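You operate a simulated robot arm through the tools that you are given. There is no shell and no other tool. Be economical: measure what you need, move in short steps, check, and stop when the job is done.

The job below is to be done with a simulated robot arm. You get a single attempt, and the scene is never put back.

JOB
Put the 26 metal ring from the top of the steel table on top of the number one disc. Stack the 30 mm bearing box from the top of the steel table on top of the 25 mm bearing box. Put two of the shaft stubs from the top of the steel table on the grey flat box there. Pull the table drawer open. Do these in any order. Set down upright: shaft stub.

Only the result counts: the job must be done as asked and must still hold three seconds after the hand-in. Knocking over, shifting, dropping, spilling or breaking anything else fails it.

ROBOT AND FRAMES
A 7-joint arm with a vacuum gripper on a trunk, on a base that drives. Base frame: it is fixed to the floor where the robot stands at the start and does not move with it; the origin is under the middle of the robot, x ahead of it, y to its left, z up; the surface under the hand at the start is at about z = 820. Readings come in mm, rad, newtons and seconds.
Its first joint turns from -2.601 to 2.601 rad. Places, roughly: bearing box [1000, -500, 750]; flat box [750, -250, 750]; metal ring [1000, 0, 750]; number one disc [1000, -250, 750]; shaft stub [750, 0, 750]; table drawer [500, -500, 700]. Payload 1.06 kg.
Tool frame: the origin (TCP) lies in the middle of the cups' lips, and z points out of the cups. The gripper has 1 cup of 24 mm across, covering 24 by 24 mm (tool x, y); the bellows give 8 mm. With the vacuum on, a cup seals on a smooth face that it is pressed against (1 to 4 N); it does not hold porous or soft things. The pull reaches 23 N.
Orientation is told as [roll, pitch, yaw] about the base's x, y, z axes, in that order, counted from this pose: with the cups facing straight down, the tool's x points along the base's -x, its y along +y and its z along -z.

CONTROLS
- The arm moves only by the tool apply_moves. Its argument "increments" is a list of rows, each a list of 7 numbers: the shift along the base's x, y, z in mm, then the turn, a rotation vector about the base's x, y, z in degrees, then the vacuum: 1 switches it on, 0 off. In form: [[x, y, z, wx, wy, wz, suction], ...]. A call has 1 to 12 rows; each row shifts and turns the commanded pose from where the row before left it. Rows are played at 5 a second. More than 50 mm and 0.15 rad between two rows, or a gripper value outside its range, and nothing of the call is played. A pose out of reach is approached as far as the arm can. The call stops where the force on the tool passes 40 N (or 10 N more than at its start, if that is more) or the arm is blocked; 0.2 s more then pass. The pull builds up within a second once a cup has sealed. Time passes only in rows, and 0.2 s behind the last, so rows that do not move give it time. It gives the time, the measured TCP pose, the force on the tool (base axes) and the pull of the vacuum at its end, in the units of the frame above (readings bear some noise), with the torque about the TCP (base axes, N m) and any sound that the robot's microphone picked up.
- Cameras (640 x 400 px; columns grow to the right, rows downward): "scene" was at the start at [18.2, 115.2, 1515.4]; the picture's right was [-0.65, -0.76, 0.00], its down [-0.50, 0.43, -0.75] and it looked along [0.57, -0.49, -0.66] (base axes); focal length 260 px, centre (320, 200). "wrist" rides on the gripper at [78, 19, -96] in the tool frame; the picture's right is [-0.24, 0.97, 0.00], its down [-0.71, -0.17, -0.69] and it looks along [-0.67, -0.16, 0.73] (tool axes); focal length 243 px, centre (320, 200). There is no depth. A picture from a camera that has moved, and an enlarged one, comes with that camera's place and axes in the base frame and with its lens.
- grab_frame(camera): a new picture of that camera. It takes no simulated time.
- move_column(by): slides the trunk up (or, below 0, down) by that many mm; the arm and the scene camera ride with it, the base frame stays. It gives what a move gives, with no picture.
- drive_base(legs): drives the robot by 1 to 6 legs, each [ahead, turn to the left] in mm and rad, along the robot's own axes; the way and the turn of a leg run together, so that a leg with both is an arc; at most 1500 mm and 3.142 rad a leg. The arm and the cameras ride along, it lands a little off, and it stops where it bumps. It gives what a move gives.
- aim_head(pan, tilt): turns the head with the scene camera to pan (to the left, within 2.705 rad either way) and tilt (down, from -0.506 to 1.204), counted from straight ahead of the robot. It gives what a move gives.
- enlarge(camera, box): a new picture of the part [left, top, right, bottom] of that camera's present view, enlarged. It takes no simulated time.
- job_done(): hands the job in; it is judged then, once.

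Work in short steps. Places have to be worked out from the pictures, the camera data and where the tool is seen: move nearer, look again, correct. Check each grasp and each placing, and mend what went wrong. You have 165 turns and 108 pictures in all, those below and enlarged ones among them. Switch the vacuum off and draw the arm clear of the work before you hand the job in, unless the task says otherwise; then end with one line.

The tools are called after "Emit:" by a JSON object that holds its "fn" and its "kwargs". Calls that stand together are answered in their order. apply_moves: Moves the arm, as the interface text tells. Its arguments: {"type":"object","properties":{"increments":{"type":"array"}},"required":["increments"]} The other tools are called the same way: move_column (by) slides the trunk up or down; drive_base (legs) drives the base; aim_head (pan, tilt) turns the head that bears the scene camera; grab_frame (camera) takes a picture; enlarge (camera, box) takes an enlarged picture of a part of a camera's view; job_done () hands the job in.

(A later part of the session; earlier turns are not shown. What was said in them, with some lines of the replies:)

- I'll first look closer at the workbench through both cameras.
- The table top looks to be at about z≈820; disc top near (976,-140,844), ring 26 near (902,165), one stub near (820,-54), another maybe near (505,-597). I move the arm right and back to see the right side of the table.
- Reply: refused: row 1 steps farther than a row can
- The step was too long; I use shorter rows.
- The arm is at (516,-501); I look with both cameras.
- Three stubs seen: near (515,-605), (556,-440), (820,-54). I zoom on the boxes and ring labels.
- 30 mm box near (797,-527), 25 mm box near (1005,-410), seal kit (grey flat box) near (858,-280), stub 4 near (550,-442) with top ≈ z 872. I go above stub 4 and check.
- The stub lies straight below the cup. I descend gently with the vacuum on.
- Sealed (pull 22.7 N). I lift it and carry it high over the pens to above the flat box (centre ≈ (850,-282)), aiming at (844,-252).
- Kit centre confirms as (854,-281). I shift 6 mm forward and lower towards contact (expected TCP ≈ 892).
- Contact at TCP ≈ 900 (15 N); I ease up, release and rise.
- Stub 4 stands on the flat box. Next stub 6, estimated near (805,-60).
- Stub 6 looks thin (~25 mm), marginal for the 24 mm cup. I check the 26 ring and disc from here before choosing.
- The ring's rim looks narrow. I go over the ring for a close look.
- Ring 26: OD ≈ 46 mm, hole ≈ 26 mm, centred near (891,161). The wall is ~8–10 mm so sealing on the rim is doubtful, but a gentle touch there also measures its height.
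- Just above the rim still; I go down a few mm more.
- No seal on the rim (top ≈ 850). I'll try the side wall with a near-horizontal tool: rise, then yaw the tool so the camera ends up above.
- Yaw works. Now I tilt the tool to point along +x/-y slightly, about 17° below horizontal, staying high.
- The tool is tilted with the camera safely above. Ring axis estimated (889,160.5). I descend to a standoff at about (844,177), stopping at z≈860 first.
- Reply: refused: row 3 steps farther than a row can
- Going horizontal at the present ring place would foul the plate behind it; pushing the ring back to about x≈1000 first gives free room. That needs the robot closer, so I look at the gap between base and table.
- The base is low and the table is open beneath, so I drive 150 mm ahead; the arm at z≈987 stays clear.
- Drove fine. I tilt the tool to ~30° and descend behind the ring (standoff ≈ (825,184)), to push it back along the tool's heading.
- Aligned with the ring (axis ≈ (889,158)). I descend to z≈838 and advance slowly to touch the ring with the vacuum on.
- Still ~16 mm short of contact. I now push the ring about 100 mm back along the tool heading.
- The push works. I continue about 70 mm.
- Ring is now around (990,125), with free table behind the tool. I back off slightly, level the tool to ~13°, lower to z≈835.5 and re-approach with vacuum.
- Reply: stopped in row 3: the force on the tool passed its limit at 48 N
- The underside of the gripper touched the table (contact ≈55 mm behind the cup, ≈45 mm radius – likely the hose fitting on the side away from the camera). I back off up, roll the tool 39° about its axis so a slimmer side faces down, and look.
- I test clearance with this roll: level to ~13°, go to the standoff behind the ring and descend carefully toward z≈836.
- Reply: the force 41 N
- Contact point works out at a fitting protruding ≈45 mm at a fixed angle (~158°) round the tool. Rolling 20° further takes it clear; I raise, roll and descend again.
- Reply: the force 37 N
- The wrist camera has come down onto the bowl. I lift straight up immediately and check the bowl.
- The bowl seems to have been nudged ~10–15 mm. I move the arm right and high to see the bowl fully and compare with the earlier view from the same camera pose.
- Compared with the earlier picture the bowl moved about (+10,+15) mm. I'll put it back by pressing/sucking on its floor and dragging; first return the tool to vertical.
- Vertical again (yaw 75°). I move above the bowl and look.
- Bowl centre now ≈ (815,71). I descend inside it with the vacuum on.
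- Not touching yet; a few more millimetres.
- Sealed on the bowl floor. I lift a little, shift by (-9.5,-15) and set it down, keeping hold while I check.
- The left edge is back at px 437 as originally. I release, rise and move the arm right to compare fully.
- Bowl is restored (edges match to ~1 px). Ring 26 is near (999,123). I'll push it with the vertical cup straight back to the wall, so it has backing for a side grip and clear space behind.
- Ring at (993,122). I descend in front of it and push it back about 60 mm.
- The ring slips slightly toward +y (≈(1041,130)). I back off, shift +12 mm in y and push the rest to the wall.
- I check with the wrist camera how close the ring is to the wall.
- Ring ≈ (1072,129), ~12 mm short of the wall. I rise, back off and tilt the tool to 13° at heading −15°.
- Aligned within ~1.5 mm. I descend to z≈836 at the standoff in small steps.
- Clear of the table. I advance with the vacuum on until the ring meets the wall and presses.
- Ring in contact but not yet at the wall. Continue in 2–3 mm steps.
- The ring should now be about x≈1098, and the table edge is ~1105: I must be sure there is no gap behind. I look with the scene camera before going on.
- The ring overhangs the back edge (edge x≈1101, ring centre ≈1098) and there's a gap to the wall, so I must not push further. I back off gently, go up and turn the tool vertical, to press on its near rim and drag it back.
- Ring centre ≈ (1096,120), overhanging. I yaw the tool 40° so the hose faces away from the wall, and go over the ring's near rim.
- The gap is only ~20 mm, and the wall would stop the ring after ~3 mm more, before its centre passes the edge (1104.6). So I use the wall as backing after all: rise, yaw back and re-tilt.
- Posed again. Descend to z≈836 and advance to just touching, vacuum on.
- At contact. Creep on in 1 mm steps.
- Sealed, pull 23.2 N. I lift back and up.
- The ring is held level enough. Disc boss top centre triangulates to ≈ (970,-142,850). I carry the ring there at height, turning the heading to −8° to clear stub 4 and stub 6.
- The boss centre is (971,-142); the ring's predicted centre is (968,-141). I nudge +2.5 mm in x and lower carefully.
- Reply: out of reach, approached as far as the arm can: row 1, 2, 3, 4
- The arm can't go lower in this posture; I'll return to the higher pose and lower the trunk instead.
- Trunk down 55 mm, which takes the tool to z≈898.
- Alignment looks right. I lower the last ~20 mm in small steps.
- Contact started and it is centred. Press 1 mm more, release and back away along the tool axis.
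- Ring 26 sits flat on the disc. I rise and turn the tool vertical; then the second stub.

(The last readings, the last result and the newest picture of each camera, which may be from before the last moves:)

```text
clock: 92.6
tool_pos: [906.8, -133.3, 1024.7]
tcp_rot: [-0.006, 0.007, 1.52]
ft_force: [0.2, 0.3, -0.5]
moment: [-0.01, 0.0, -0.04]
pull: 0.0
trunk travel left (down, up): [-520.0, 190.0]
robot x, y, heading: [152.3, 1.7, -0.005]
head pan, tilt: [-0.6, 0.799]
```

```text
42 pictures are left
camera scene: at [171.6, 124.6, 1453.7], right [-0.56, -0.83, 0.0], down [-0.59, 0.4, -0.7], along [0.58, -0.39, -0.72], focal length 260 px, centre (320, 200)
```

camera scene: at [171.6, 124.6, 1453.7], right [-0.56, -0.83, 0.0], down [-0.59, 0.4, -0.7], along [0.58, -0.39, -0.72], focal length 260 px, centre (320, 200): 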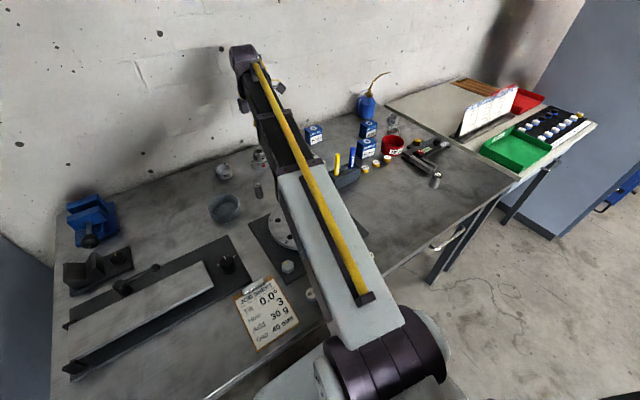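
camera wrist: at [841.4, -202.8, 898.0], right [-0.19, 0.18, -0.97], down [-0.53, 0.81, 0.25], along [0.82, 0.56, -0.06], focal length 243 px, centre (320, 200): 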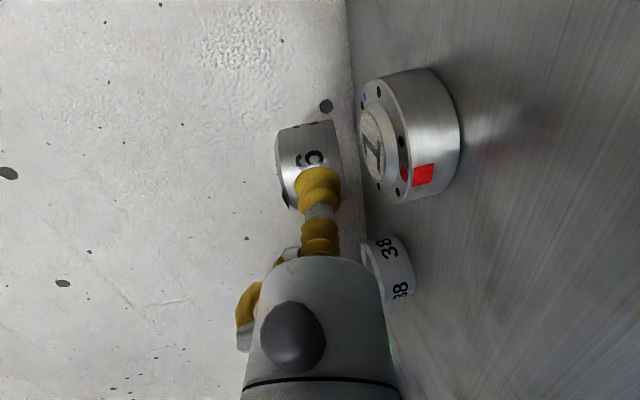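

Next stub 7 (≈(511,-597), top ≈872). I travel high over there.

Emit:
{"fn": "apply_moves", "kwargs": {"increments": [[-30.5, -35.7, 0, 0, 0, 0, 0], [-30.5, -35.7, 0, 0, 0, 0, 0], [-30.5, -35.7, 0, 0, 0, 0, 0], [-30.5, -35.7, 0, 0, 0, 0, 0], [-30.5, -35.7, 0, 0, 0, 0, 0], [-30.5, -35.7, 0, 0, 0, 0, 0], [-30.5, -35.7, 0, 0, 0, 0, 0], [-30.5, -35.7, 0, 0, 0, 0, 0], [-30.5, -35.7, 0, 0, 0, 0, 0], [-30.5, -35.7, 0, 0, 0, 0, 0], [-30.5, -35.7, 0, 0, 0, 0, 0], [-30.5, -35.7, 0, 0, 0, 0, 0]]}}

Emit:
{"fn": "apply_moves", "kwargs": {"increments": [[-30, -35.6, 0, 0, 0, 0, 0], [0, 0, -40, 0, 0, 0, 0], [0, 0, -35, 0, 0, 0, 0]]}}

Emit:
{"fn": "grab_frame", "kwargs": {"camera": "wrist"}}

```text
clock: 95.2
tool_pos: [539.4, -562.6, 1023.3]
tcp_rot: [-0.006, 0.008, 1.524]
ft_force: [-1.2, -0.5, 0.5]
moment: [-0.01, 0.0, 0.0]
pull: 0.1
trunk travel left (down, up): [-520.0, 190.0]
robot x, y, heading: [153.1, 2.0, -0.0]
head pan, tilt: [-0.6, 0.799]
```

```text
clock: 96.0
tool_pos: [509.2, -595.4, 950.9]
tcp_rot: [-0.005, 0.008, 1.52]
ft_force: [-0.1, 0.4, 0.6]
moment: [0.01, 0.02, 0.02]
pull: 0.0
trunk travel left (down, up): [-520.0, 190.0]
robot x, y, heading: [149.0, 2.8, 0.001]
head pan, tilt: [-0.6, 0.799]
```

```text
41 pictures are left
camera wrist: at [485.8, -672.0, 1046.2], right [-0.96, 0.28, -0.01], down [0.2, 0.7, 0.68], along [0.2, 0.65, -0.73], focal length 243 px, centre (320, 200)
```

wrist: 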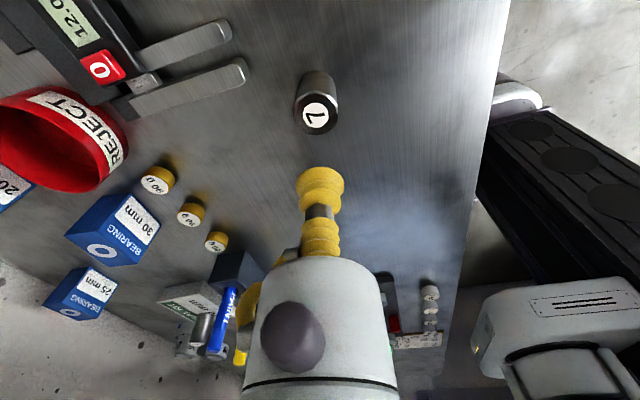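

Stub 7 centre ≈ (511,-601). I correct and descend with vacuum.

Emit:
{"fn": "apply_moves", "kwargs": {"increments": [[1.5, -5, -40, 0, 0, 0, 0], [0, 0, -25, 0, 0, 0, 1], [0, 0, -8, 0, 0, 0, 1], [0, 0, -3, 0, 0, 0, 1], [0, 0, -3, 0, 0, 0, 1], [0, 0, 0, 0, 0, 0, 1]]}}

Emit:
{"fn": "enlarge", "kwargs": {"camera": "wrist", "box": [220, 80, 420, 230]}}

```text
clock: 97.4
tool_pos: [511.2, -601.8, 871.7]
tcp_rot: [-0.007, 0.008, 1.52]
ft_force: [3.5, -3.5, 7.4]
moment: [-0.03, 0.0, -0.02]
pull: 22.9
trunk travel left (down, up): [-520.0, 190.0]
robot x, y, heading: [148.4, 0.5, 0.001]
head pan, tilt: [-0.6, 0.799]
```

```text
2.67 times, centred on (320, 155) of wrist
camera zoom: at [489.3, -677.7, 968.9], right [-0.96, 0.28, -0.01], down [0.2, 0.71, 0.68], along [0.2, 0.65, -0.73], focal length 647 px, centre (320, 320)
```

zoom: 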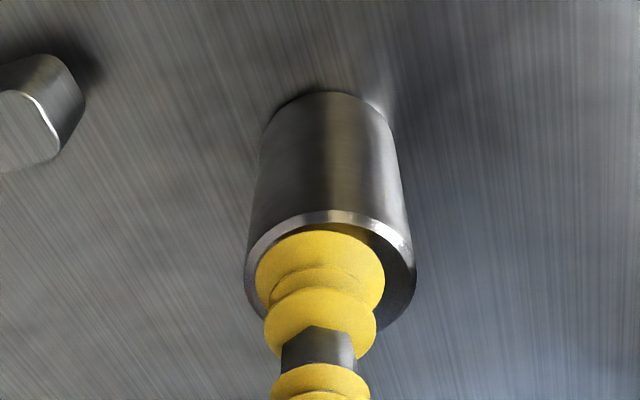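

Sealed on stub 7. Lift and carry to above the flat box's free half, TCP target (859,-312).

Emit:
{"fn": "apply_moves", "kwargs": {"increments": [[0, 0, 15, 0, 0, 0, 1], [0, 0, 45, 0, 0, 0, 1], [0, 0, 48, 0, 0, 0, 1], [0, 0, 46, 0, 0, 0, 1], [34.8, 29, 0, 0, 0, 0, 1], [34.8, 29, 0, 0, 0, 0, 1], [34.8, 29, 0, 0, 0, 0, 1], [34.8, 29, 0, 0, 0, 0, 1], [34.8, 29, 0, 0, 0, 0, 1], [34.8, 29, 0, 0, 0, 0, 1], [34.8, 29, 0, 0, 0, 0, 1], [34.8, 29, 0, 0, 0, 0, 1]]}}

Emit:
{"fn": "apply_moves", "kwargs": {"increments": [[34.8, 29, 0, 0, 0, 0, 1], [34.8, 29, 0, 0, 0, 0, 1], [0, 0, -40, 0, 0, 0, 1], [0, 0, 0, 0, 0, 0, 1]]}}

Emit:
{"fn": "grab_frame", "kwargs": {"camera": "wrist"}}

Emit:
{"fn": "enlarge", "kwargs": {"camera": "scene", "box": [220, 100, 420, 230]}}

```text
clock: 100.0
tool_pos: [792.6, -372.6, 1023.4]
tcp_rot: [-0.005, 0.007, 1.52]
ft_force: [-0.6, -0.8, -3.5]
moment: [0.0, -0.02, 0.0]
pull: 22.7
trunk travel left (down, up): [-520.0, 190.0]
robot x, y, heading: [148.4, -1.3, 0.004]
head pan, tilt: [-0.6, 0.799]
```

```text
clock: 101.0
tool_pos: [859.5, -314.6, 984.4]
tcp_rot: [-0.006, 0.01, 1.52]
ft_force: [-0.1, -0.7, -4.4]
moment: [-0.01, -0.02, 0.0]
pull: 22.6
trunk travel left (down, up): [-520.0, 190.0]
robot x, y, heading: [149.9, 1.0, -0.0]
head pan, tilt: [-0.6, 0.799]
```

```text
39 pictures are left
camera wrist: at [836.4, -390.9, 1082.1], right [-0.96, 0.28, -0.01], down [0.2, 0.7, 0.68], along [0.2, 0.65, -0.73], focal length 243 px, centre (320, 200)
```

wrist: 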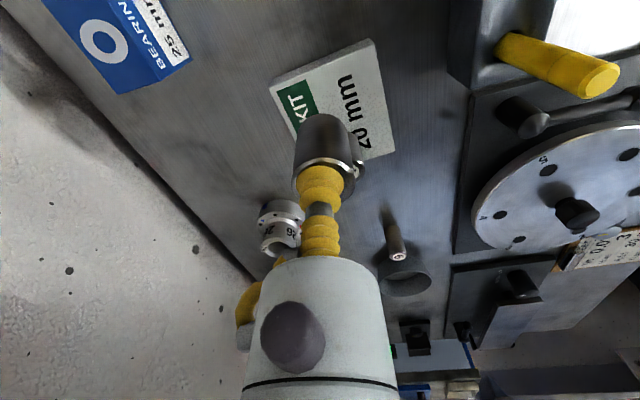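

```text
3.08 times, centred on (320, 165) of scene
camera zoom: at [172.0, 124.3, 1453.7], right [-0.56, -0.83, 0.0], down [-0.59, 0.4, -0.7], along [0.58, -0.39, -0.72], focal length 799 px, centre (320, 308)
```

zoom: 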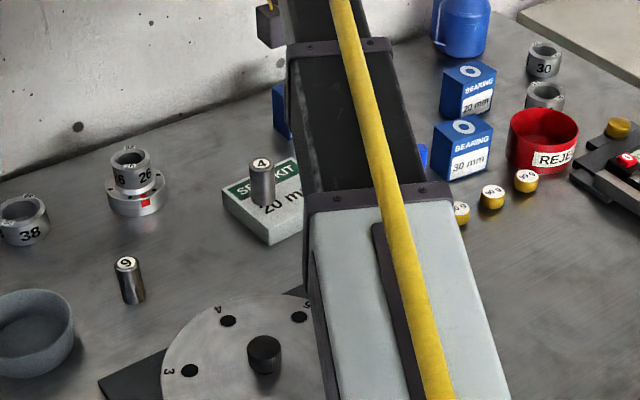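

Position is right over the free half. Lower to contact.

Emit:
{"fn": "apply_moves", "kwargs": {"increments": [[0, 2, -40, 0, 0, 0, 1], [0, 0, -32, 0, 0, 0, 1], [0, 0, -6, 0, 0, 0, 1], [0, 0, -3, 0, 0, 0, 1], [0, 0, -2, 0, 0, 0, 1], [0, 0, 0, 0, 0, 0, 1]]}}

```text
clock: 102.4
tool_pos: [860.5, -310.6, 902.9]
tcp_rot: [-0.005, 0.009, 1.52]
ft_force: [0.3, -0.2, -4.0]
moment: [-0.01, -0.05, 0.0]
pull: 22.4
trunk travel left (down, up): [-520.0, 190.0]
robot x, y, heading: [150.9, 1.9, 0.003]
head pan, tilt: [-0.6, 0.799]
```

Emit:
{"fn": "apply_moves", "kwargs": {"increments": [[0, 0, -2, 0, 0, 0, 1], [0, 0, -1.5, 0, 0, 0, 1], [0, 0, 0, 0, 0, 0, 1]]}}

```text
clock: 103.2
tool_pos: [860.8, -311.1, 899.0]
tcp_rot: [-0.009, 0.008, 1.521]
ft_force: [3.9, -3.1, 15.7]
moment: [0.04, 0.04, -0.01]
pull: 23.1
trunk travel left (down, up): [-520.0, 190.0]
robot x, y, heading: [154.1, 0.0, -0.0]
head pan, tilt: [-0.6, 0.799]
```

Contact made; ease off, release, rise.

Emit:
{"fn": "apply_moves", "kwargs": {"increments": [[0, 0, 2, 0, 0, 0, 1], [0, 0, 0, 0, 0, 0, 0], [0, 0, 0, 0, 0, 0, 0], [0, 0, 0, 0, 0, 0, 0], [0, 0, 5, 0, 0, 0, 0], [0, 0, 20, 0, 0, 0, 0], [0, 0, 45, 0, 0, 0, 0], [0, 0, 45, 0, 0, 0, 0]]}}

Emit:
{"fn": "grab_frame", "kwargs": {"camera": "wrist"}}

```text
clock: 105.0
tool_pos: [858.8, -310.7, 1016.5]
tcp_rot: [-0.008, 0.008, 1.52]
ft_force: [-0.3, -0.3, 0.4]
moment: [-0.02, 0.04, 0.01]
pull: 0.1
trunk travel left (down, up): [-520.0, 190.0]
robot x, y, heading: [151.4, 0.0, -0.006]
head pan, tilt: [-0.6, 0.799]
```

```text
37 pictures are left
camera wrist: at [835.5, -386.8, 1112.9], right [-0.96, 0.28, -0.01], down [0.2, 0.7, 0.68], along [0.2, 0.65, -0.73], focal length 243 px, centre (320, 200)
```

wrist: 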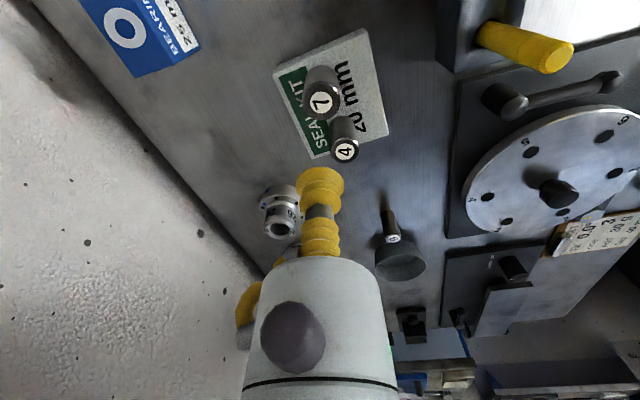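

Both stubs stand on the flat box. Now the 30 mm bearing box (≈(800,-525), top ≈875).

Emit:
{"fn": "apply_moves", "kwargs": {"increments": [[-12, -43, 0, 0, 0, 0, 0], [-12, -43, 0, 0, 0, 0, 0], [-12, -43, 0, 0, 0, 0, 0], [-12, -43, 0, 0, 0, 0, 0], [-11, -42, 0, 0, 0, 0, 0], [0, 0, -40, 0, 0, 0, 0], [0, 0, -16, 0, 0, 0, 0]]}}

Emit:
{"fn": "grab_frame", "kwargs": {"camera": "wrist"}}

```text
clock: 106.6
tool_pos: [800.7, -525.1, 960.7]
tcp_rot: [-0.007, 0.009, 1.52]
ft_force: [-0.7, -0.3, -0.7]
moment: [-0.01, 0.0, 0.04]
pull: 0.0
trunk travel left (down, up): [-520.0, 190.0]
robot x, y, heading: [149.8, -4.4, -0.002]
head pan, tilt: [-0.6, 0.799]
```

```text
36 pictures are left
camera wrist: at [776.6, -601.3, 1057.0], right [-0.96, 0.28, -0.01], down [0.2, 0.7, 0.68], along [0.2, 0.65, -0.73], focal length 243 px, centre (320, 200)
```

wrist: 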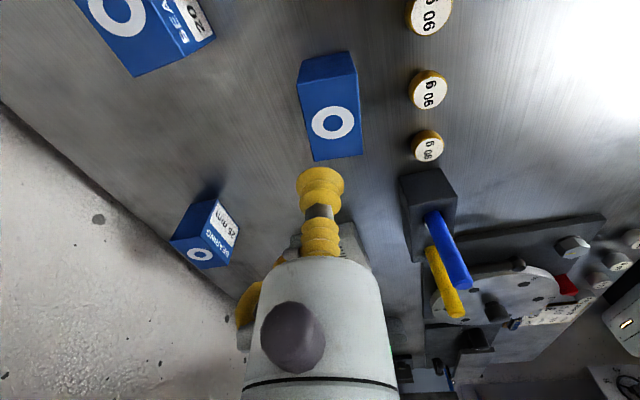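

30 mm box top centre ≈ (793.5,-518). Descend with vacuum.

Emit:
{"fn": "apply_moves", "kwargs": {"increments": [[-7, 7.5, -40, 0, 0, 0, 0], [0, 0, -35, 0, 0, 0, 1], [0, 0, -5, 0, 0, 0, 1], [0, 0, -4, 0, 0, 0, 1], [0, 0, -3, 0, 0, 0, 1], [0, 0, 0, 0, 0, 0, 1]]}}

Emit:
{"fn": "enlarge", "kwargs": {"camera": "wrist", "box": [220, 80, 420, 230]}}

```text
clock: 108.0
tool_pos: [793.2, -518.6, 873.7]
tcp_rot: [-0.01, 0.011, 1.52]
ft_force: [6.3, -8.1, 31.4]
moment: [0.2, 0.09, 0.0]
pull: 22.8
trunk travel left (down, up): [-520.0, 190.0]
robot x, y, heading: [150.6, 0.6, -0.003]
head pan, tilt: [-0.6, 0.799]
```

```text
2.67 times, centred on (320, 155) of wrist
camera zoom: at [769.9, -593.0, 971.4], right [-0.96, 0.28, -0.01], down [0.2, 0.71, 0.68], along [0.2, 0.65, -0.73], focal length 647 px, centre (320, 320)
```

zoom: 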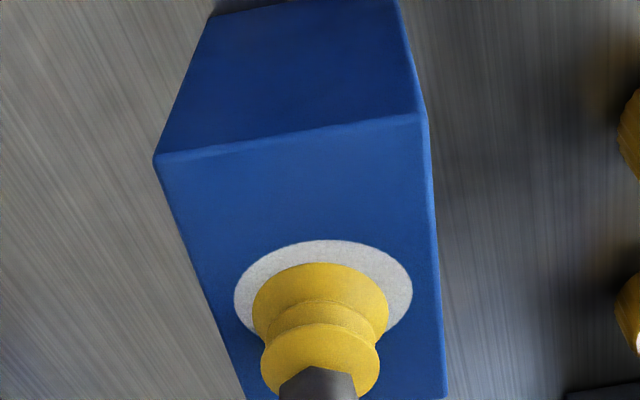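

Sealed. Lift the box and move toward the 25 mm box (≈(1003,-400)).

Emit:
{"fn": "apply_moves", "kwargs": {"increments": [[0, 0, 10, 0, 0, 0, 1], [0, 0, 30, 0, 0, 0, 1], [0, 0, 45, 0, 0, 0, 1], [0, 0, 45, 0, 0, 0, 1], [35, 20, 10, 0, 0, 0, 1], [40, 23, 0, 0, 0, 0, 1], [40, 23, 0, 0, 0, 0, 1], [40, 23, 0, 0, 0, 0, 1], [0, 0, 0, 0, 0, 0, 1]]}}

Emit:
{"fn": "grab_frame", "kwargs": {"camera": "wrist"}}

Emit:
{"fn": "enlarge", "kwargs": {"camera": "scene", "box": [260, 60, 440, 180]}}

```text
clock: 110.0
tool_pos: [950.2, -428.3, 1011.3]
tcp_rot: [-0.006, 0.01, 1.522]
ft_force: [0.0, 0.5, -1.5]
moment: [0.01, 0.0, 0.01]
pull: 22.9
trunk travel left (down, up): [-520.0, 190.0]
robot x, y, heading: [151.2, 2.2, -0.0]
head pan, tilt: [-0.6, 0.799]
```

```text
34 pictures are left
camera wrist: at [926.0, -503.5, 1108.8], right [-0.96, 0.28, -0.01], down [0.2, 0.7, 0.68], along [0.2, 0.65, -0.73], focal length 243 px, centre (320, 200)
```

wrist: 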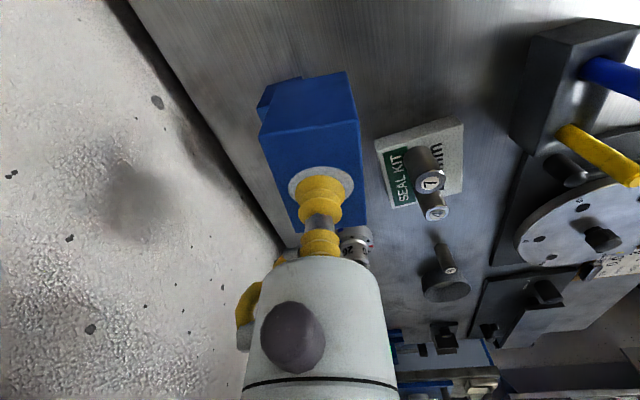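

```text
3.33 times, centred on (350, 120) of scene
camera zoom: at [172.0, 124.5, 1453.7], right [-0.56, -0.83, 0.0], down [-0.59, 0.4, -0.7], along [0.58, -0.39, -0.72], focal length 866 px, centre (220, 467)
```

zoom: 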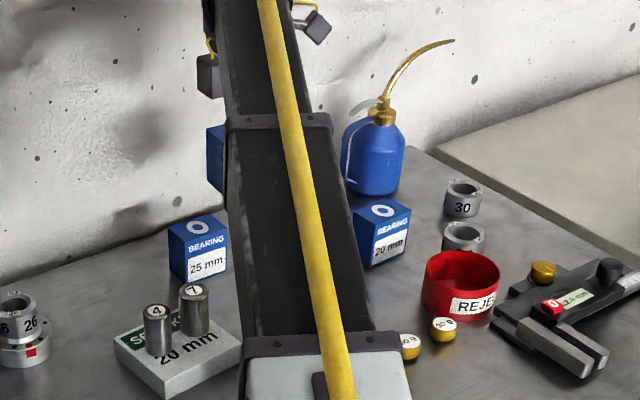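

I shift the held box aside to view the 25 mm box well before stacking, while rotating 14° to match its edges.

Emit:
{"fn": "apply_moves", "kwargs": {"increments": [[-34, -11, 0, 0, 0, 7, 1], [-33, -11, 0, 0, 0, 7, 1], [-33, -10, 0, 0, 0, 0, 1], [0, 0, 0, 0, 0, 0, 1]]}}

Emit:
{"fn": "grab_frame", "kwargs": {"camera": "wrist"}}

Emit:
{"fn": "enlarge", "kwargs": {"camera": "wrist", "box": [120, 60, 320, 260]}}

```text
clock: 111.0
tool_pos: [847.4, -458.7, 1014.0]
tcp_rot: [-0.006, 0.009, 1.767]
ft_force: [-0.5, 0.1, -0.7]
moment: [0.02, 0.0, 0.0]
pull: 23.2
trunk travel left (down, up): [-520.0, 190.0]
robot x, y, heading: [153.1, 1.7, -0.003]
head pan, tilt: [-0.6, 0.799]
```

```text
32 pictures are left
camera wrist: at [843.2, -538.1, 1110.3], right [-1.0, 0.04, -0.01], down [0.03, 0.73, 0.68], along [0.03, 0.68, -0.73], focal length 243 px, centre (320, 200)
```

wrist: 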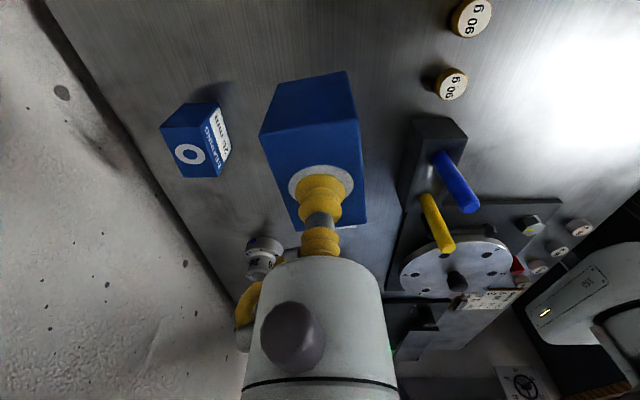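

```text
2.00 times, centred on (220, 160) of wrist
camera zoom: at [843.2, -538.1, 1110.3], right [-1.0, 0.04, -0.01], down [0.03, 0.73, 0.68], along [0.03, 0.68, -0.73], focal length 485 px, centre (520, 280)
```

zoom: 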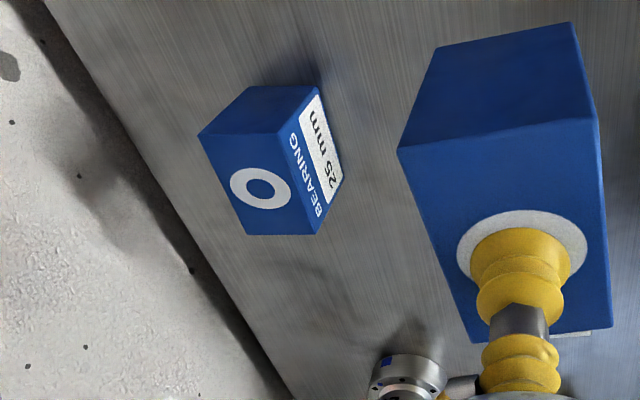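

25 mm box top: centre (995,-397), z≈878, edges along x/y. I rotate the held box −8.5° and bring it above.

Emit:
{"fn": "apply_moves", "kwargs": {"increments": [[37, 15.3, 0, 0, 0, -4.3, 1], [37, 15.3, 0, 0, 0, -4.2, 1], [37, 15.3, 0, 0, 0, 0, 1], [37.6, 15.3, 0, 0, 0, 0, 1], [0, 0, -40, 0, 0, 0, 1], [0, 0, -25, 0, 0, 0, 1], [0, 0, 0, 0, 0, 0, 1]]}}

Emit:
{"fn": "enlarge", "kwargs": {"camera": "wrist", "box": [200, 40, 440, 220]}}

Emit:
{"fn": "enlarge", "kwargs": {"camera": "scene", "box": [270, 90, 370, 160]}}

```text
clock: 112.6
tool_pos: [998.1, -399.8, 947.5]
tcp_rot: [-0.004, 0.008, 1.618]
ft_force: [0.6, -0.4, -1.4]
moment: [0.0, 0.0, -0.03]
pull: 22.3
trunk travel left (down, up): [-520.0, 190.0]
robot x, y, heading: [151.0, -1.7, -0.0]
head pan, tilt: [-0.6, 0.799]
```

```text
2.22 times, centred on (320, 130) of wrist
camera zoom: at [981.9, -475.6, 1043.4], right [-0.98, 0.19, -0.01], down [0.13, 0.72, 0.68], along [0.14, 0.67, -0.73], focal length 539 px, centre (320, 356)
```

zoom: 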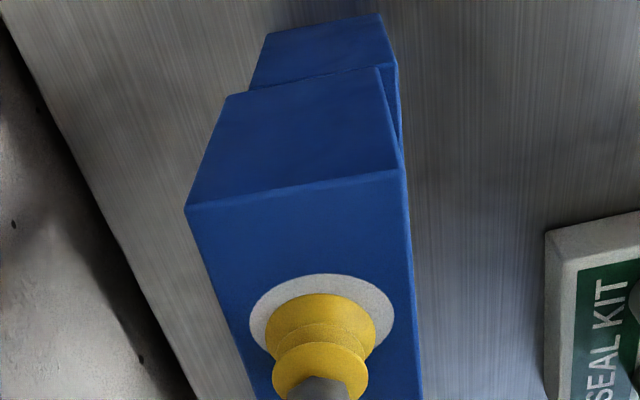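

```text
5.71 times, centred on (320, 125) of scene
camera zoom: at [171.9, 124.3, 1453.7], right [-0.56, -0.83, 0.0], down [-0.59, 0.4, -0.7], along [0.58, -0.39, -0.72], focal length 1484 px, centre (320, 629)
```

zoom: 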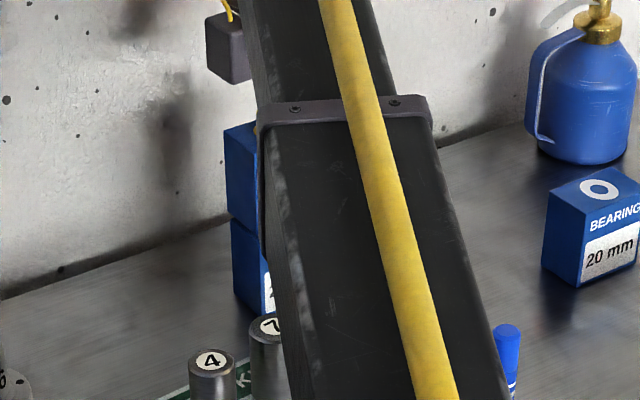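

Slight corrections: −3 mm in x. Then lower to contact (expected TCP ≈ 935).

Emit:
{"fn": "apply_moves", "kwargs": {"increments": [[-3, 0, -4, 0, 0, 0, 1], [0, 0, -3, 0, 0, 0, 1], [0, 0, -2, 0, 0, 0, 1], [0, 0, -2, 0, 0, 0, 1], [0, 0, 0, 0, 0, 0, 1]]}}

```text
clock: 113.8
tool_pos: [993.4, -398.4, 938.5]
tcp_rot: [-0.007, 0.01, 1.615]
ft_force: [5.6, -3.0, 26.0]
moment: [0.09, 0.01, 0.07]
pull: 22.7
trunk travel left (down, up): [-520.0, 190.0]
robot x, y, heading: [150.3, 0.8, 0.002]
head pan, tilt: [-0.6, 0.799]
```

Contact (26 N). Ease off 4 mm, release, rise.

Emit:
{"fn": "apply_moves", "kwargs": {"increments": [[0, 0, 3, 0, 0, 0, 1], [0, 0, 0, 0, 0, 0, 0], [0, 0, 0, 0, 0, 0, 0], [0, 0, 0, 0, 0, 0, 0], [0, 0, 5, 0, 0, 0, 0], [0, 0, 25, 0, 0, 0, 0], [0, 0, 45, 0, 0, 0, 0], [-40, 0, 20, 0, 0, 0, 0], [-40, 0, 0, 0, 0, 0, 0], [-40, 0, 0, 0, 0, 0, 0]]}}

Emit:
{"fn": "grab_frame", "kwargs": {"camera": "wrist"}}

Emit:
{"fn": "enlarge", "kwargs": {"camera": "scene", "box": [180, 80, 440, 240]}}

```text
clock: 116.0
tool_pos: [875.5, -399.1, 1034.5]
tcp_rot: [-0.006, 0.008, 1.617]
ft_force: [-0.2, -0.4, -1.0]
moment: [-0.02, 0.03, 0.01]
pull: 0.2
trunk travel left (down, up): [-520.0, 190.0]
robot x, y, heading: [148.9, 4.9, -0.004]
head pan, tilt: [-0.6, 0.799]
```

```text
28 pictures are left
camera wrist: at [859.7, -476.8, 1131.0], right [-0.98, 0.19, -0.01], down [0.13, 0.72, 0.68], along [0.14, 0.67, -0.73], focal length 243 px, centre (320, 200)
```

wrist: 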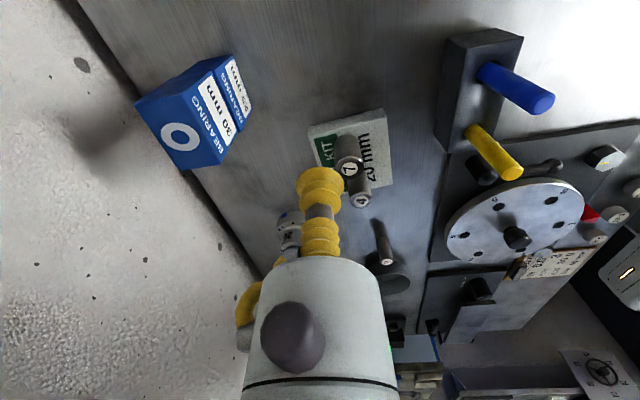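

```text
2.46 times, centred on (310, 160) of scene
camera zoom: at [171.7, 124.3, 1453.7], right [-0.56, -0.83, 0.0], down [-0.59, 0.4, -0.7], along [0.58, -0.39, -0.72], focal length 639 px, centre (345, 298)
```

zoom: 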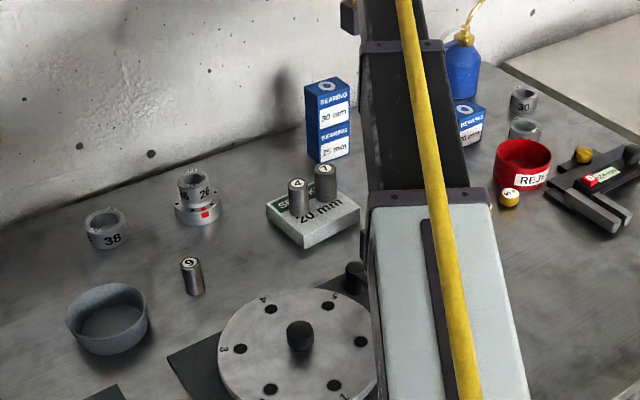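

The stack stands well, and stubs, ring are fine. Now the drawer: I back the robot off and shift it right with a reversing S-manoeuvre, arm high.

Emit:
{"fn": "drive_base", "kwargs": {"legs": [[-150, 0], [0, 0.9], [-580, 0], [0, -0.9]]}}

Emit:
{"fn": "aim_head", "kwargs": {"pan": -0.15, "tilt": 0.75}}

Emit:
{"fn": "grab_frame", "kwargs": {"camera": "scene"}}

```text
clock: 124.8
tool_pos: [356.3, -852.9, 1033.6]
tcp_rot: [-0.006, 0.007, 1.597]
ft_force: [-0.5, 0.2, 0.7]
moment: [0.0, 0.01, 0.01]
pull: 0.0
trunk travel left (down, up): [-520.0, 190.0]
robot x, y, heading: [-359.9, -442.0, -0.018]
head pan, tilt: [-0.6, 0.799]
```

```text
clock: 125.7
tool_pos: [355.3, -853.7, 1034.6]
tcp_rot: [-0.006, 0.009, 1.596]
ft_force: [-0.7, 0.7, 0.1]
moment: [0.01, 0.0, -0.02]
pull: 0.0
trunk travel left (down, up): [-520.0, 190.0]
robot x, y, heading: [-361.8, -439.5, -0.018]
head pan, tilt: [-0.15, 0.75]
```

```text
26 pictures are left
camera scene: at [-322.3, -282.4, 1457.7], right [-0.17, -0.99, 0.0], down [-0.67, 0.12, -0.73], along [0.72, -0.12, -0.68], focal length 260 px, centre (320, 200)
```

scene: 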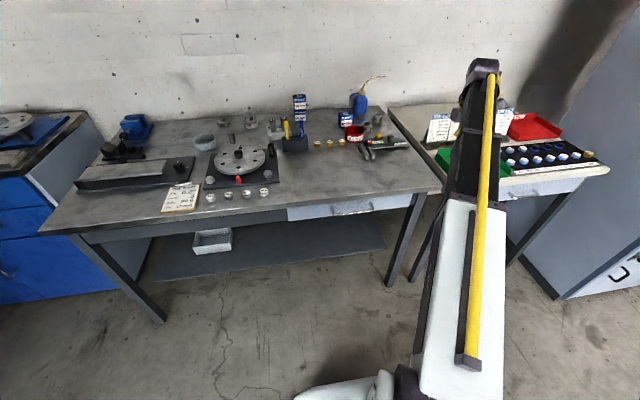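

Emit:
{"fn": "enlarge", "kwargs": {"camera": "scene", "box": [270, 175, 430, 265]}}

```text
4.00 times, centred on (350, 220) of scene
camera zoom: at [-322.3, -282.4, 1457.7], right [-0.17, -0.99, 0.0], down [-0.67, 0.12, -0.73], along [0.72, -0.12, -0.68], focal length 1039 px, centre (200, 120)
```

zoom: 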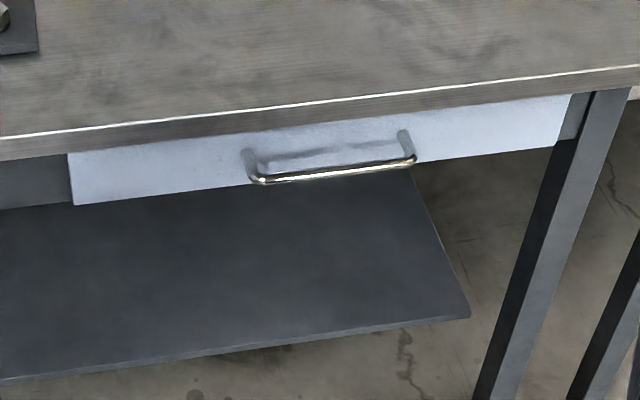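

Drawer front: x≈358, y −273…−761, z 723…795; handle y −444…−599, z≈762. I'll suck on the panel left of the handle (y≈−345, z≈757) with the tool horizontal. First drive back 200 mm for reach and bring the arm in front.

Emit:
{"fn": "drive_base", "kwargs": {"legs": [[-200, 0]]}}

Emit:
{"fn": "apply_moves", "kwargs": {"increments": [[5, 45, 0, 0, 0, 0, 0], [5, 45, 0, 0, 0, 0, 0], [5, 45, 0, 0, 0, 0, 0], [5, 45, 0, 0, 0, 0, 0], [5, 45, 0, 0, 0, 0, 0], [5, 45, 0, 0, 0, 0, 0], [5, 45, 0, 0, 0, 0, 0], [5, 45, 0, 0, 0, 0, 0], [5, 45, 0, 0, 0, 0, 0], [5, 45, 0, 0, 0, 0, 0], [0, 45, 0, 0, 0, 0, 0]]}}

```text
clock: 127.3
tool_pos: [159.3, -848.5, 1035.0]
tcp_rot: [-0.005, 0.01, 1.595]
ft_force: [0.8, 0.5, -0.2]
moment: [0.01, 0.0, -0.02]
pull: 0.1
trunk travel left (down, up): [-520.0, 190.0]
robot x, y, heading: [-559.1, -436.6, -0.021]
head pan, tilt: [-0.15, 0.75]
```

```text
clock: 129.7
tool_pos: [208.8, -353.4, 1035.6]
tcp_rot: [-0.006, 0.007, 1.596]
ft_force: [0.9, -0.3, 0.4]
moment: [0.02, 0.01, 0.0]
pull: 0.1
trunk travel left (down, up): [-520.0, 190.0]
robot x, y, heading: [-560.3, -435.6, -0.02]
head pan, tilt: [-0.15, 0.75]
```

Now tilt the tool to horizontal, pointing +x.

Emit:
{"fn": "apply_moves", "kwargs": {"increments": [[0, 0, 0, 0, -8.2, 0, 0], [0, 0, 0, 0, -8.2, 0, 0], [0, 0, 0, 0, -8.2, 0, 0], [0, 0, 0, 0, -8.2, 0, 0], [0, 0, 0, 0, -8.2, 0, 0], [0, 0, 0, 0, -8.2, 0, 0], [0, 0, 0, 0, -8.2, 0, 0], [0, 0, 0, 0, -8.2, 0, 0], [0, 0, 0, 0, -8.2, 0, 0], [0, 0, 0, 0, -8.2, 0, 0], [0, 0, 0, 0, -8.2, 0, 0]]}}

Emit:
{"fn": "move_column", "kwargs": {"by": -240}}

Emit:
{"fn": "grab_frame", "kwargs": {"camera": "wrist"}}

Emit:
{"fn": "grab_frame", "kwargs": {"camera": "scene"}}

```text
clock: 132.1
tool_pos: [209.4, -352.3, 1029.8]
tcp_rot: [-1.561, -0.043, 1.566]
ft_force: [-0.7, 0.5, 0.9]
moment: [-0.04, 0.09, 0.0]
pull: 0.1
trunk travel left (down, up): [-520.0, 190.0]
robot x, y, heading: [-555.7, -435.8, -0.015]
head pan, tilt: [-0.15, 0.75]
```

```text
clock: 134.6
tool_pos: [209.3, -354.2, 794.6]
tcp_rot: [-1.581, 0.025, 1.562]
ft_force: [-0.1, 0.1, 0.3]
moment: [0.03, 0.0, -0.03]
pull: 0.1
trunk travel left (down, up): [-280.0, 430.0]
robot x, y, heading: [-558.3, -438.1, -0.025]
head pan, tilt: [-0.15, 0.75]
```

```text
24 pictures are left
camera wrist: at [113.6, -430.9, 776.6], right [0.01, 0.21, -0.98], down [-0.68, 0.72, 0.15], along [0.73, 0.66, 0.15], focal length 243 px, centre (320, 200)
```

wrist: 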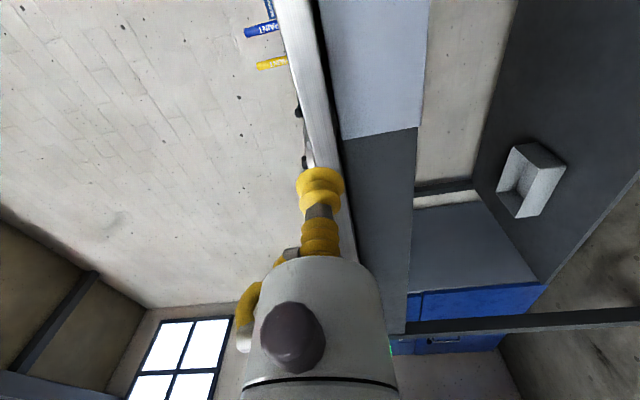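

```text
23 pictures are left
camera scene: at [-519.1, -278.5, 1217.7], right [-0.17, -0.99, 0.0], down [-0.67, 0.11, -0.73], along [0.72, -0.12, -0.68], focal length 260 px, centre (320, 200)
```

scene: 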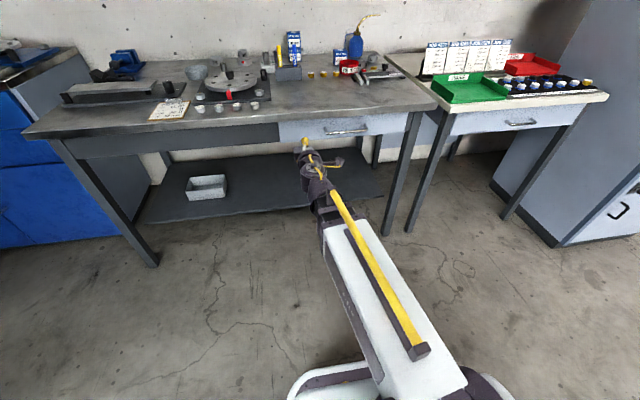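

Drawer panel is ahead: left edge y≈−290, z≈710–790. I move to y≈−366, z≈750 and approach to x≈335.

Emit:
{"fn": "apply_moves", "kwargs": {"increments": [[0, -12, -22, 0, 0, 0, 0], [0, 0, -22, 0, 0, 0, 0], [40, 0, 0, 0, 0, 0, 0], [40, 0, 0, 0, 0, 0, 0], [40, 0, 0, 0, 0, 0, 0], [5, 0, 0, 0, 0, 0, 0]]}}

Emit:
{"fn": "grab_frame", "kwargs": {"camera": "wrist"}}

```text
clock: 136.0
tool_pos: [335.2, -366.5, 748.4]
tcp_rot: [-1.582, 0.026, 1.562]
ft_force: [-1.4, 0.5, 1.1]
moment: [0.0, 0.0, -0.03]
pull: 0.2
trunk travel left (down, up): [-280.0, 430.0]
robot x, y, heading: [-559.3, -435.2, -0.024]
head pan, tilt: [-0.15, 0.75]
```

```text
22 pictures are left
camera wrist: at [238.9, -443.1, 731.7], right [0.01, 0.21, -0.98], down [-0.68, 0.72, 0.15], along [0.73, 0.66, 0.15], focal length 243 px, centre (320, 200)
```

wrist: 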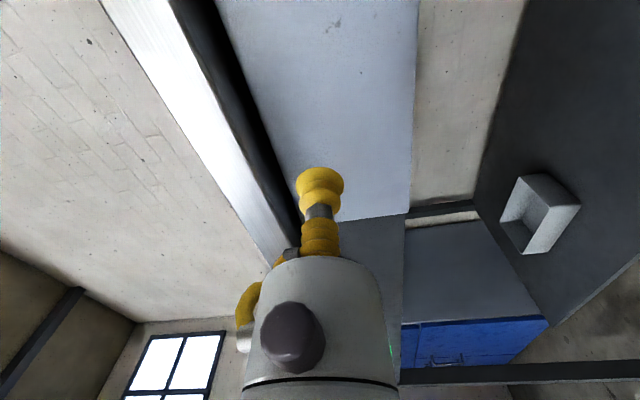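

The contact point is in the upper part of the panel; I lower 10 mm and advance gently with the vacuum on.

Emit:
{"fn": "apply_moves", "kwargs": {"increments": [[0, 0, -10, 0, 0, 0, 0], [8, 0, 0, 0, 0, 0, 1], [5, 0, 0, 0, 0, 0, 1], [4, 0, 0, 0, 0, 0, 1], [3, 0, 0, 0, 0, 0, 1], [2, 0, 0, 0, 0, 0, 1], [0, 0, 0, 0, 0, 0, 1]]}}

```text
clock: 137.6
tool_pos: [355.9, -366.3, 739.5]
tcp_rot: [-1.582, 0.027, 1.563]
ft_force: [-0.3, -0.5, 0.4]
moment: [0.01, -0.02, 0.01]
pull: 0.1
trunk travel left (down, up): [-280.0, 430.0]
robot x, y, heading: [-556.7, -435.3, -0.019]
head pan, tilt: [-0.15, 0.75]
```

No contact yet at x≈356; continue in 2 mm steps.

Emit:
{"fn": "apply_moves", "kwargs": {"increments": [[3, 0, 0, 0, 0, 0, 1], [2, 0, 0, 0, 0, 0, 1], [2, 0, 0, 0, 0, 0, 1], [2, 0, 0, 0, 0, 0, 1], [0, 0, 0, 0, 0, 0, 1]]}}

```text
clock: 138.8
tool_pos: [365.1, -367.4, 740.1]
tcp_rot: [-1.583, 0.025, 1.563]
ft_force: [1.0, 0.7, -0.3]
moment: [-0.05, -0.04, -0.03]
pull: 0.1
trunk travel left (down, up): [-280.0, 430.0]
robot x, y, heading: [-557.7, -435.7, -0.021]
head pan, tilt: [-0.15, 0.75]
```

Emit:
{"fn": "enlarge", "kwargs": {"camera": "wrist", "box": [220, 80, 440, 230]}}

```text
2.67 times, centred on (330, 155) of wrist
camera zoom: at [269.4, -443.2, 723.1], right [0.01, 0.21, -0.98], down [-0.68, 0.72, 0.15], along [0.73, 0.66, 0.15], focal length 647 px, centre (293, 320)
```

zoom: 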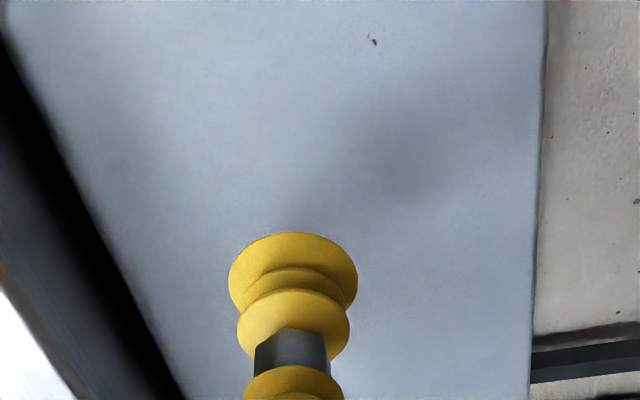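

Not touching yet but well centred on the panel. Continue.

Emit:
{"fn": "apply_moves", "kwargs": {"increments": [[3, 0, 0, 0, 0, 0, 1], [3, 0, 0, 0, 0, 0, 1], [2, 0, 0, 0, 0, 0, 1], [2, 0, 0, 0, 0, 0, 1], [2, 0, 0, 0, 0, 0, 1], [0, 0, 0, 0, 0, 0, 1]]}}

```text
clock: 140.2
tool_pos: [378.2, -366.2, 740.8]
tcp_rot: [-1.583, 0.026, 1.562]
ft_force: [0.2, 0.1, -0.5]
moment: [0.02, 0.02, -0.01]
pull: 0.1
trunk travel left (down, up): [-280.0, 430.0]
robot x, y, heading: [-560.0, -434.7, -0.019]
head pan, tilt: [-0.15, 0.75]
```

Emit:
{"fn": "apply_moves", "kwargs": {"increments": [[2, 0, 0, 0, 0, 0, 1], [2, 0, 0, 0, 0, 0, 1], [2, 0, 0, 0, 0, 0, 1], [2, 0, 0, 0, 0, 0, 1], [0, 0, 0, 0, 0, 0, 1]]}}

Emit:
{"fn": "enlarge", "kwargs": {"camera": "wrist", "box": [220, 80, 440, 230]}}

```text
clock: 141.4
tool_pos: [385.6, -366.5, 740.4]
tcp_rot: [-1.581, 0.024, 1.562]
ft_force: [-0.6, 0.4, -0.9]
moment: [0.04, 0.09, 0.12]
pull: 22.8
trunk travel left (down, up): [-280.0, 430.0]
robot x, y, heading: [-557.0, -438.7, -0.017]
head pan, tilt: [-0.15, 0.75]
```

```text
2.67 times, centred on (330, 155) of wrist
camera zoom: at [289.8, -442.6, 722.9], right [0.01, 0.21, -0.98], down [-0.68, 0.72, 0.15], along [0.73, 0.66, 0.15], focal length 647 px, centre (293, 320)
```

zoom: 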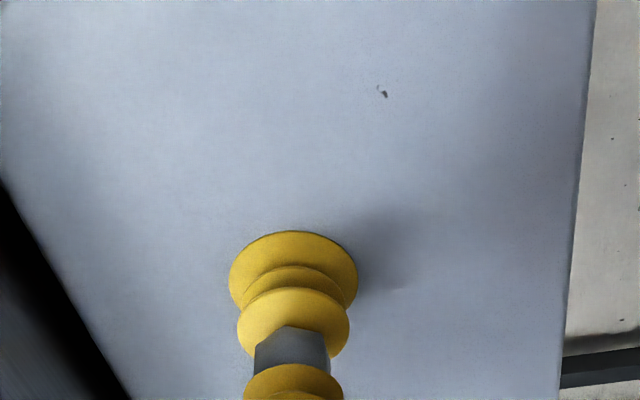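

Sealed on the drawer front. I pull gently back in small steps.

Emit:
{"fn": "apply_moves", "kwargs": {"increments": [[-2, 0, 0, 0, 0, 0, 1], [-3, 0, 0, 0, 0, 0, 1], [-4, 0, 0, 0, 0, 0, 1], [-6, 0, 0, 0, 0, 0, 1], [-8, 0, 0, 0, 0, 0, 1], [-10, 0, 0, 0, 0, 0, 1], [-10, 0, 0, 0, 0, 0, 1], [0, 0, 0, 0, 0, 0, 1]]}}

```text
clock: 143.2
tool_pos: [340.6, -366.1, 740.7]
tcp_rot: [-1.582, 0.027, 1.561]
ft_force: [-1.3, -0.5, 2.2]
moment: [-0.02, 0.13, 0.06]
pull: 23.4
trunk travel left (down, up): [-280.0, 430.0]
robot x, y, heading: [-555.4, -435.0, -0.021]
head pan, tilt: [-0.15, 0.75]
```

The drawer follows (seal kept). Continue pulling 130 mm more.

Emit:
{"fn": "apply_moves", "kwargs": {"increments": [[-11, 0, 0, 0, 0, 0, 1], [-11, 0, 0, 0, 0, 0, 1], [-11, 0, 0, 0, 0, 0, 1], [-11, 0, 0, 0, 0, 0, 1], [-11, 0, 0, 0, 0, 0, 1], [-11, 0, 0, 0, 0, 0, 1], [-11, 0, 0, 0, 0, 0, 1], [-11, 0, 0, 0, 0, 0, 1], [-11, 0, 0, 0, 0, 0, 1], [-11, 0, 0, 0, 0, 0, 1], [-11, 0, 0, 0, 0, 0, 1], [0, 0, 0, 0, 0, 0, 1]]}}

Emit:
{"fn": "grab_frame", "kwargs": {"camera": "scene"}}

```text
clock: 145.8
tool_pos: [220.2, -364.5, 740.4]
tcp_rot: [-1.579, 0.026, 1.565]
ft_force: [-0.9, 3.6, -6.7]
moment: [0.05, 0.04, 0.06]
pull: 23.3
trunk travel left (down, up): [-280.0, 430.0]
robot x, y, heading: [-557.3, -438.0, -0.024]
head pan, tilt: [-0.15, 0.75]
```

```text
19 pictures are left
camera scene: at [-518.7, -278.2, 1217.6], right [-0.17, -0.99, 0.0], down [-0.67, 0.11, -0.73], along [0.72, -0.12, -0.68], focal length 260 px, centre (320, 200)
```

scene: 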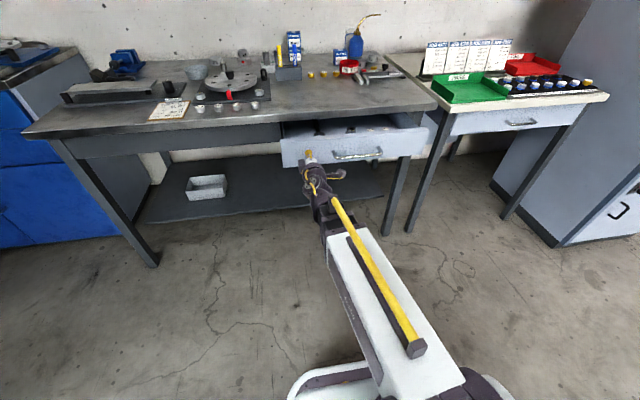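

The drawer is open about 165 mm. I pull a bit more, gently, watching the seal and force.

Emit:
{"fn": "apply_moves", "kwargs": {"increments": [[-8, 0, 0, 0, 0, 0, 1], [-8, 0, 0, 0, 0, 0, 1], [-8, 0, 0, 0, 0, 0, 1], [-8, 0, 0, 0, 0, 0, 1], [-8, 0, 0, 0, 0, 0, 1], [-8, 0, 0, 0, 0, 0, 1], [-8, 0, 0, 0, 0, 0, 1], [0, 0, 0, 0, 0, 0, 1]]}}

```text
clock: 147.6
tool_pos: [164.9, -363.7, 741.0]
tcp_rot: [-1.582, 0.027, 1.561]
ft_force: [-0.5, 3.4, 1.3]
moment: [-0.05, 0.04, 0.05]
pull: 23.3
trunk travel left (down, up): [-280.0, 430.0]
robot x, y, heading: [-559.7, -440.4, -0.019]
head pan, tilt: [-0.15, 0.75]
```

Still moving freely; another 50 mm to find whether there is a stop.

Emit:
{"fn": "apply_moves", "kwargs": {"increments": [[-6, 0, 0, 0, 0, 0, 1], [-6, 0, 0, 0, 0, 0, 1], [-6, 0, 0, 0, 0, 0, 1], [-6, 0, 0, 0, 0, 0, 1], [-6, 0, 0, 0, 0, 0, 1], [-6, 0, 0, 0, 0, 0, 1], [-6, 0, 0, 0, 0, 0, 1], [-6, 0, 0, 0, 0, 0, 1], [0, 0, 0, 0, 0, 0, 1]]}}

Emit:
{"fn": "enlarge", "kwargs": {"camera": "scene", "box": [240, 90, 460, 230]}}

```text
clock: 149.6
tool_pos: [165.0, -365.1, 740.0]
tcp_rot: [-1.582, 0.026, 1.561]
ft_force: [1.0, -4.6, 6.8]
moment: [-0.08, 0.03, 0.03]
pull: 23.0
out of reach, approached as far as the arm can: row 1, 2, 3, 4, 5, 6, 7, 8
trunk travel left (down, up): [-280.0, 430.0]
robot x, y, heading: [-558.5, -435.6, -0.021]
head pan, tilt: [-0.15, 0.75]
```

```text
2.86 times, centred on (350, 160) of scene
camera zoom: at [-519.6, -278.9, 1217.8], right [-0.17, -0.99, 0.0], down [-0.67, 0.11, -0.73], along [0.72, -0.12, -0.68], focal length 742 px, centre (234, 314)
```

zoom: 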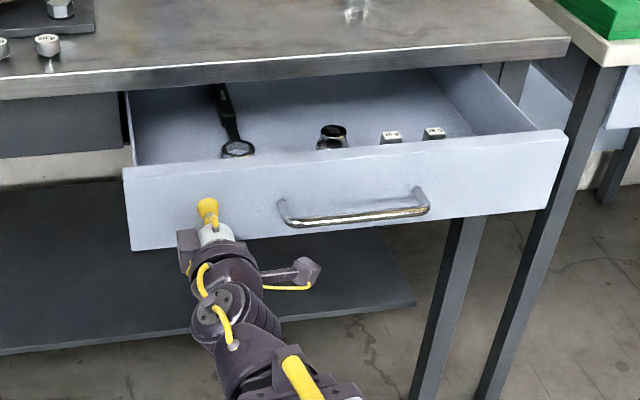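

Open ~220 mm. I drive the base back 50 mm with the seal on for a margin.

Emit:
{"fn": "drive_base", "kwargs": {"legs": [[-50, 0]]}}

```text
clock: 150.5
tool_pos: [114.3, -362.8, 739.3]
tcp_rot: [-1.58, 0.027, 1.564]
ft_force: [0.7, 0.5, -6.0]
moment: [0.18, -0.01, 0.03]
pull: 23.2
trunk travel left (down, up): [-280.0, 430.0]
robot x, y, heading: [-605.2, -435.0, -0.021]
head pan, tilt: [-0.15, 0.75]
```

Open ~270 mm and still sealed. I release now and let the cup come free, then drive straight back.

Emit:
{"fn": "apply_moves", "kwargs": {"increments": [[0, 0, 0, 0, 0, 0, 0], [0, 0, 0, 0, 0, 0, 0], [0, 0, 0, 0, 0, 0, 0], [0, 0, 0, 0, 0, 0, 0], [0, 0, 0, 0, 0, 0, 0]]}}

Emit:
{"fn": "drive_base", "kwargs": {"legs": [[-150, 0]]}}

Emit:
{"fn": "grab_frame", "kwargs": {"camera": "scene"}}

```text
clock: 151.7
tool_pos: [114.9, -364.6, 739.8]
tcp_rot: [-1.58, 0.026, 1.564]
ft_force: [0.2, -0.4, 0.3]
moment: [-0.02, 0.03, -0.02]
pull: 0.1
trunk travel left (down, up): [-280.0, 430.0]
robot x, y, heading: [-608.5, -434.4, -0.023]
head pan, tilt: [-0.15, 0.75]
```

```text
clock: 153.1
tool_pos: [-35.6, -360.6, 739.3]
tcp_rot: [-1.578, 0.025, 1.565]
ft_force: [-1.0, 0.4, -0.5]
moment: [-0.01, 0.0, 0.02]
pull: 0.1
trunk travel left (down, up): [-280.0, 430.0]
robot x, y, heading: [-760.1, -431.1, -0.015]
head pan, tilt: [-0.15, 0.75]
```

```text
17 pictures are left
camera scene: at [-720.0, -274.8, 1217.7], right [-0.17, -0.99, 0.0], down [-0.67, 0.11, -0.73], along [0.72, -0.12, -0.68], focal length 260 px, centre (320, 200)
```

scene: 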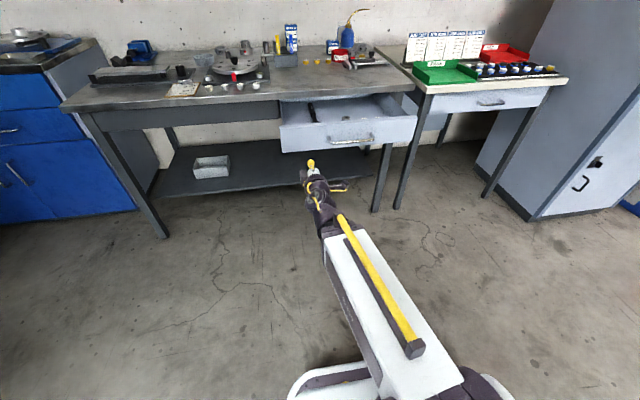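

Drawer is open and the arm is clear. I raise the trunk for a last look over the table.

Emit:
{"fn": "move_column", "kwargs": {"by": 350}}

Emit:
{"fn": "enlarge", "kwargs": {"camera": "scene", "box": [80, 30, 430, 240]}}

Emit:
{"fn": "enlarge", "kwargs": {"camera": "scene", "box": [190, 60, 320, 150]}}

```text
clock: 156.5
tool_pos: [-36.6, -362.0, 1090.4]
tcp_rot: [-1.578, 0.026, 1.565]
ft_force: [0.7, 1.2, 0.0]
moment: [0.0, -0.02, 0.02]
pull: 0.0
trunk travel left (down, up): [-630.0, 80.0]
robot x, y, heading: [-756.3, -431.3, -0.021]
head pan, tilt: [-0.15, 0.75]
```

```text
1.83 times, centred on (255, 135) of scene
camera zoom: at [-720.0, -274.8, 1567.7], right [-0.17, -0.99, 0.0], down [-0.67, 0.11, -0.73], along [0.72, -0.12, -0.68], focal length 475 px, centre (439, 319)
```

zoom: 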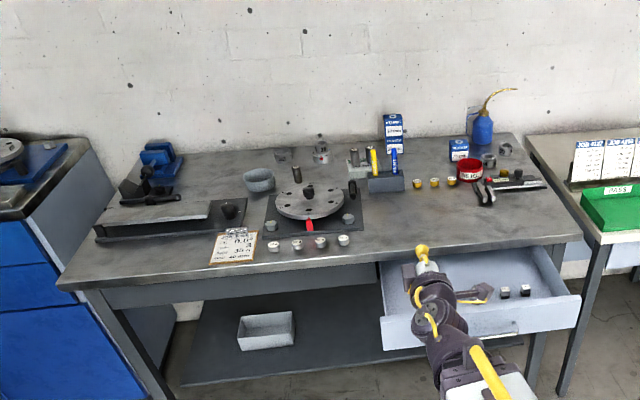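

```text
4.44 times, centred on (255, 105) of scene
camera zoom: at [-720.0, -274.8, 1567.7], right [-0.17, -0.99, 0.0], down [-0.67, 0.11, -0.73], along [0.72, -0.12, -0.68], focal length 1154 px, centre (609, 622)
```

zoom: 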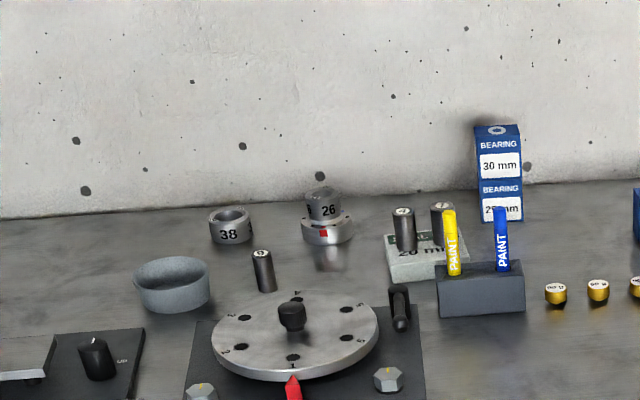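

Everything is in place: ring 26 on the disc, the 30 mm box on the 25 mm box, two stubs upright on the flat box, the drawer open, vacuum off and the arm clear. I hand it in.

Emit:
{"fn": "job_done", "kwargs": {}}

```text
The job is handed in.
```

All four tasks are finished and handed in, but I bumped the bowl along the way. I moved it back to within about 1 mm of its original position, judged from the same camera view. The 26 ring is on the number one disc, and the 30 mm bearing box is on the 25 mm box. Stubs 4 and 7 stand upright on the grey flat box, and the table drawer is open about 270 mm.
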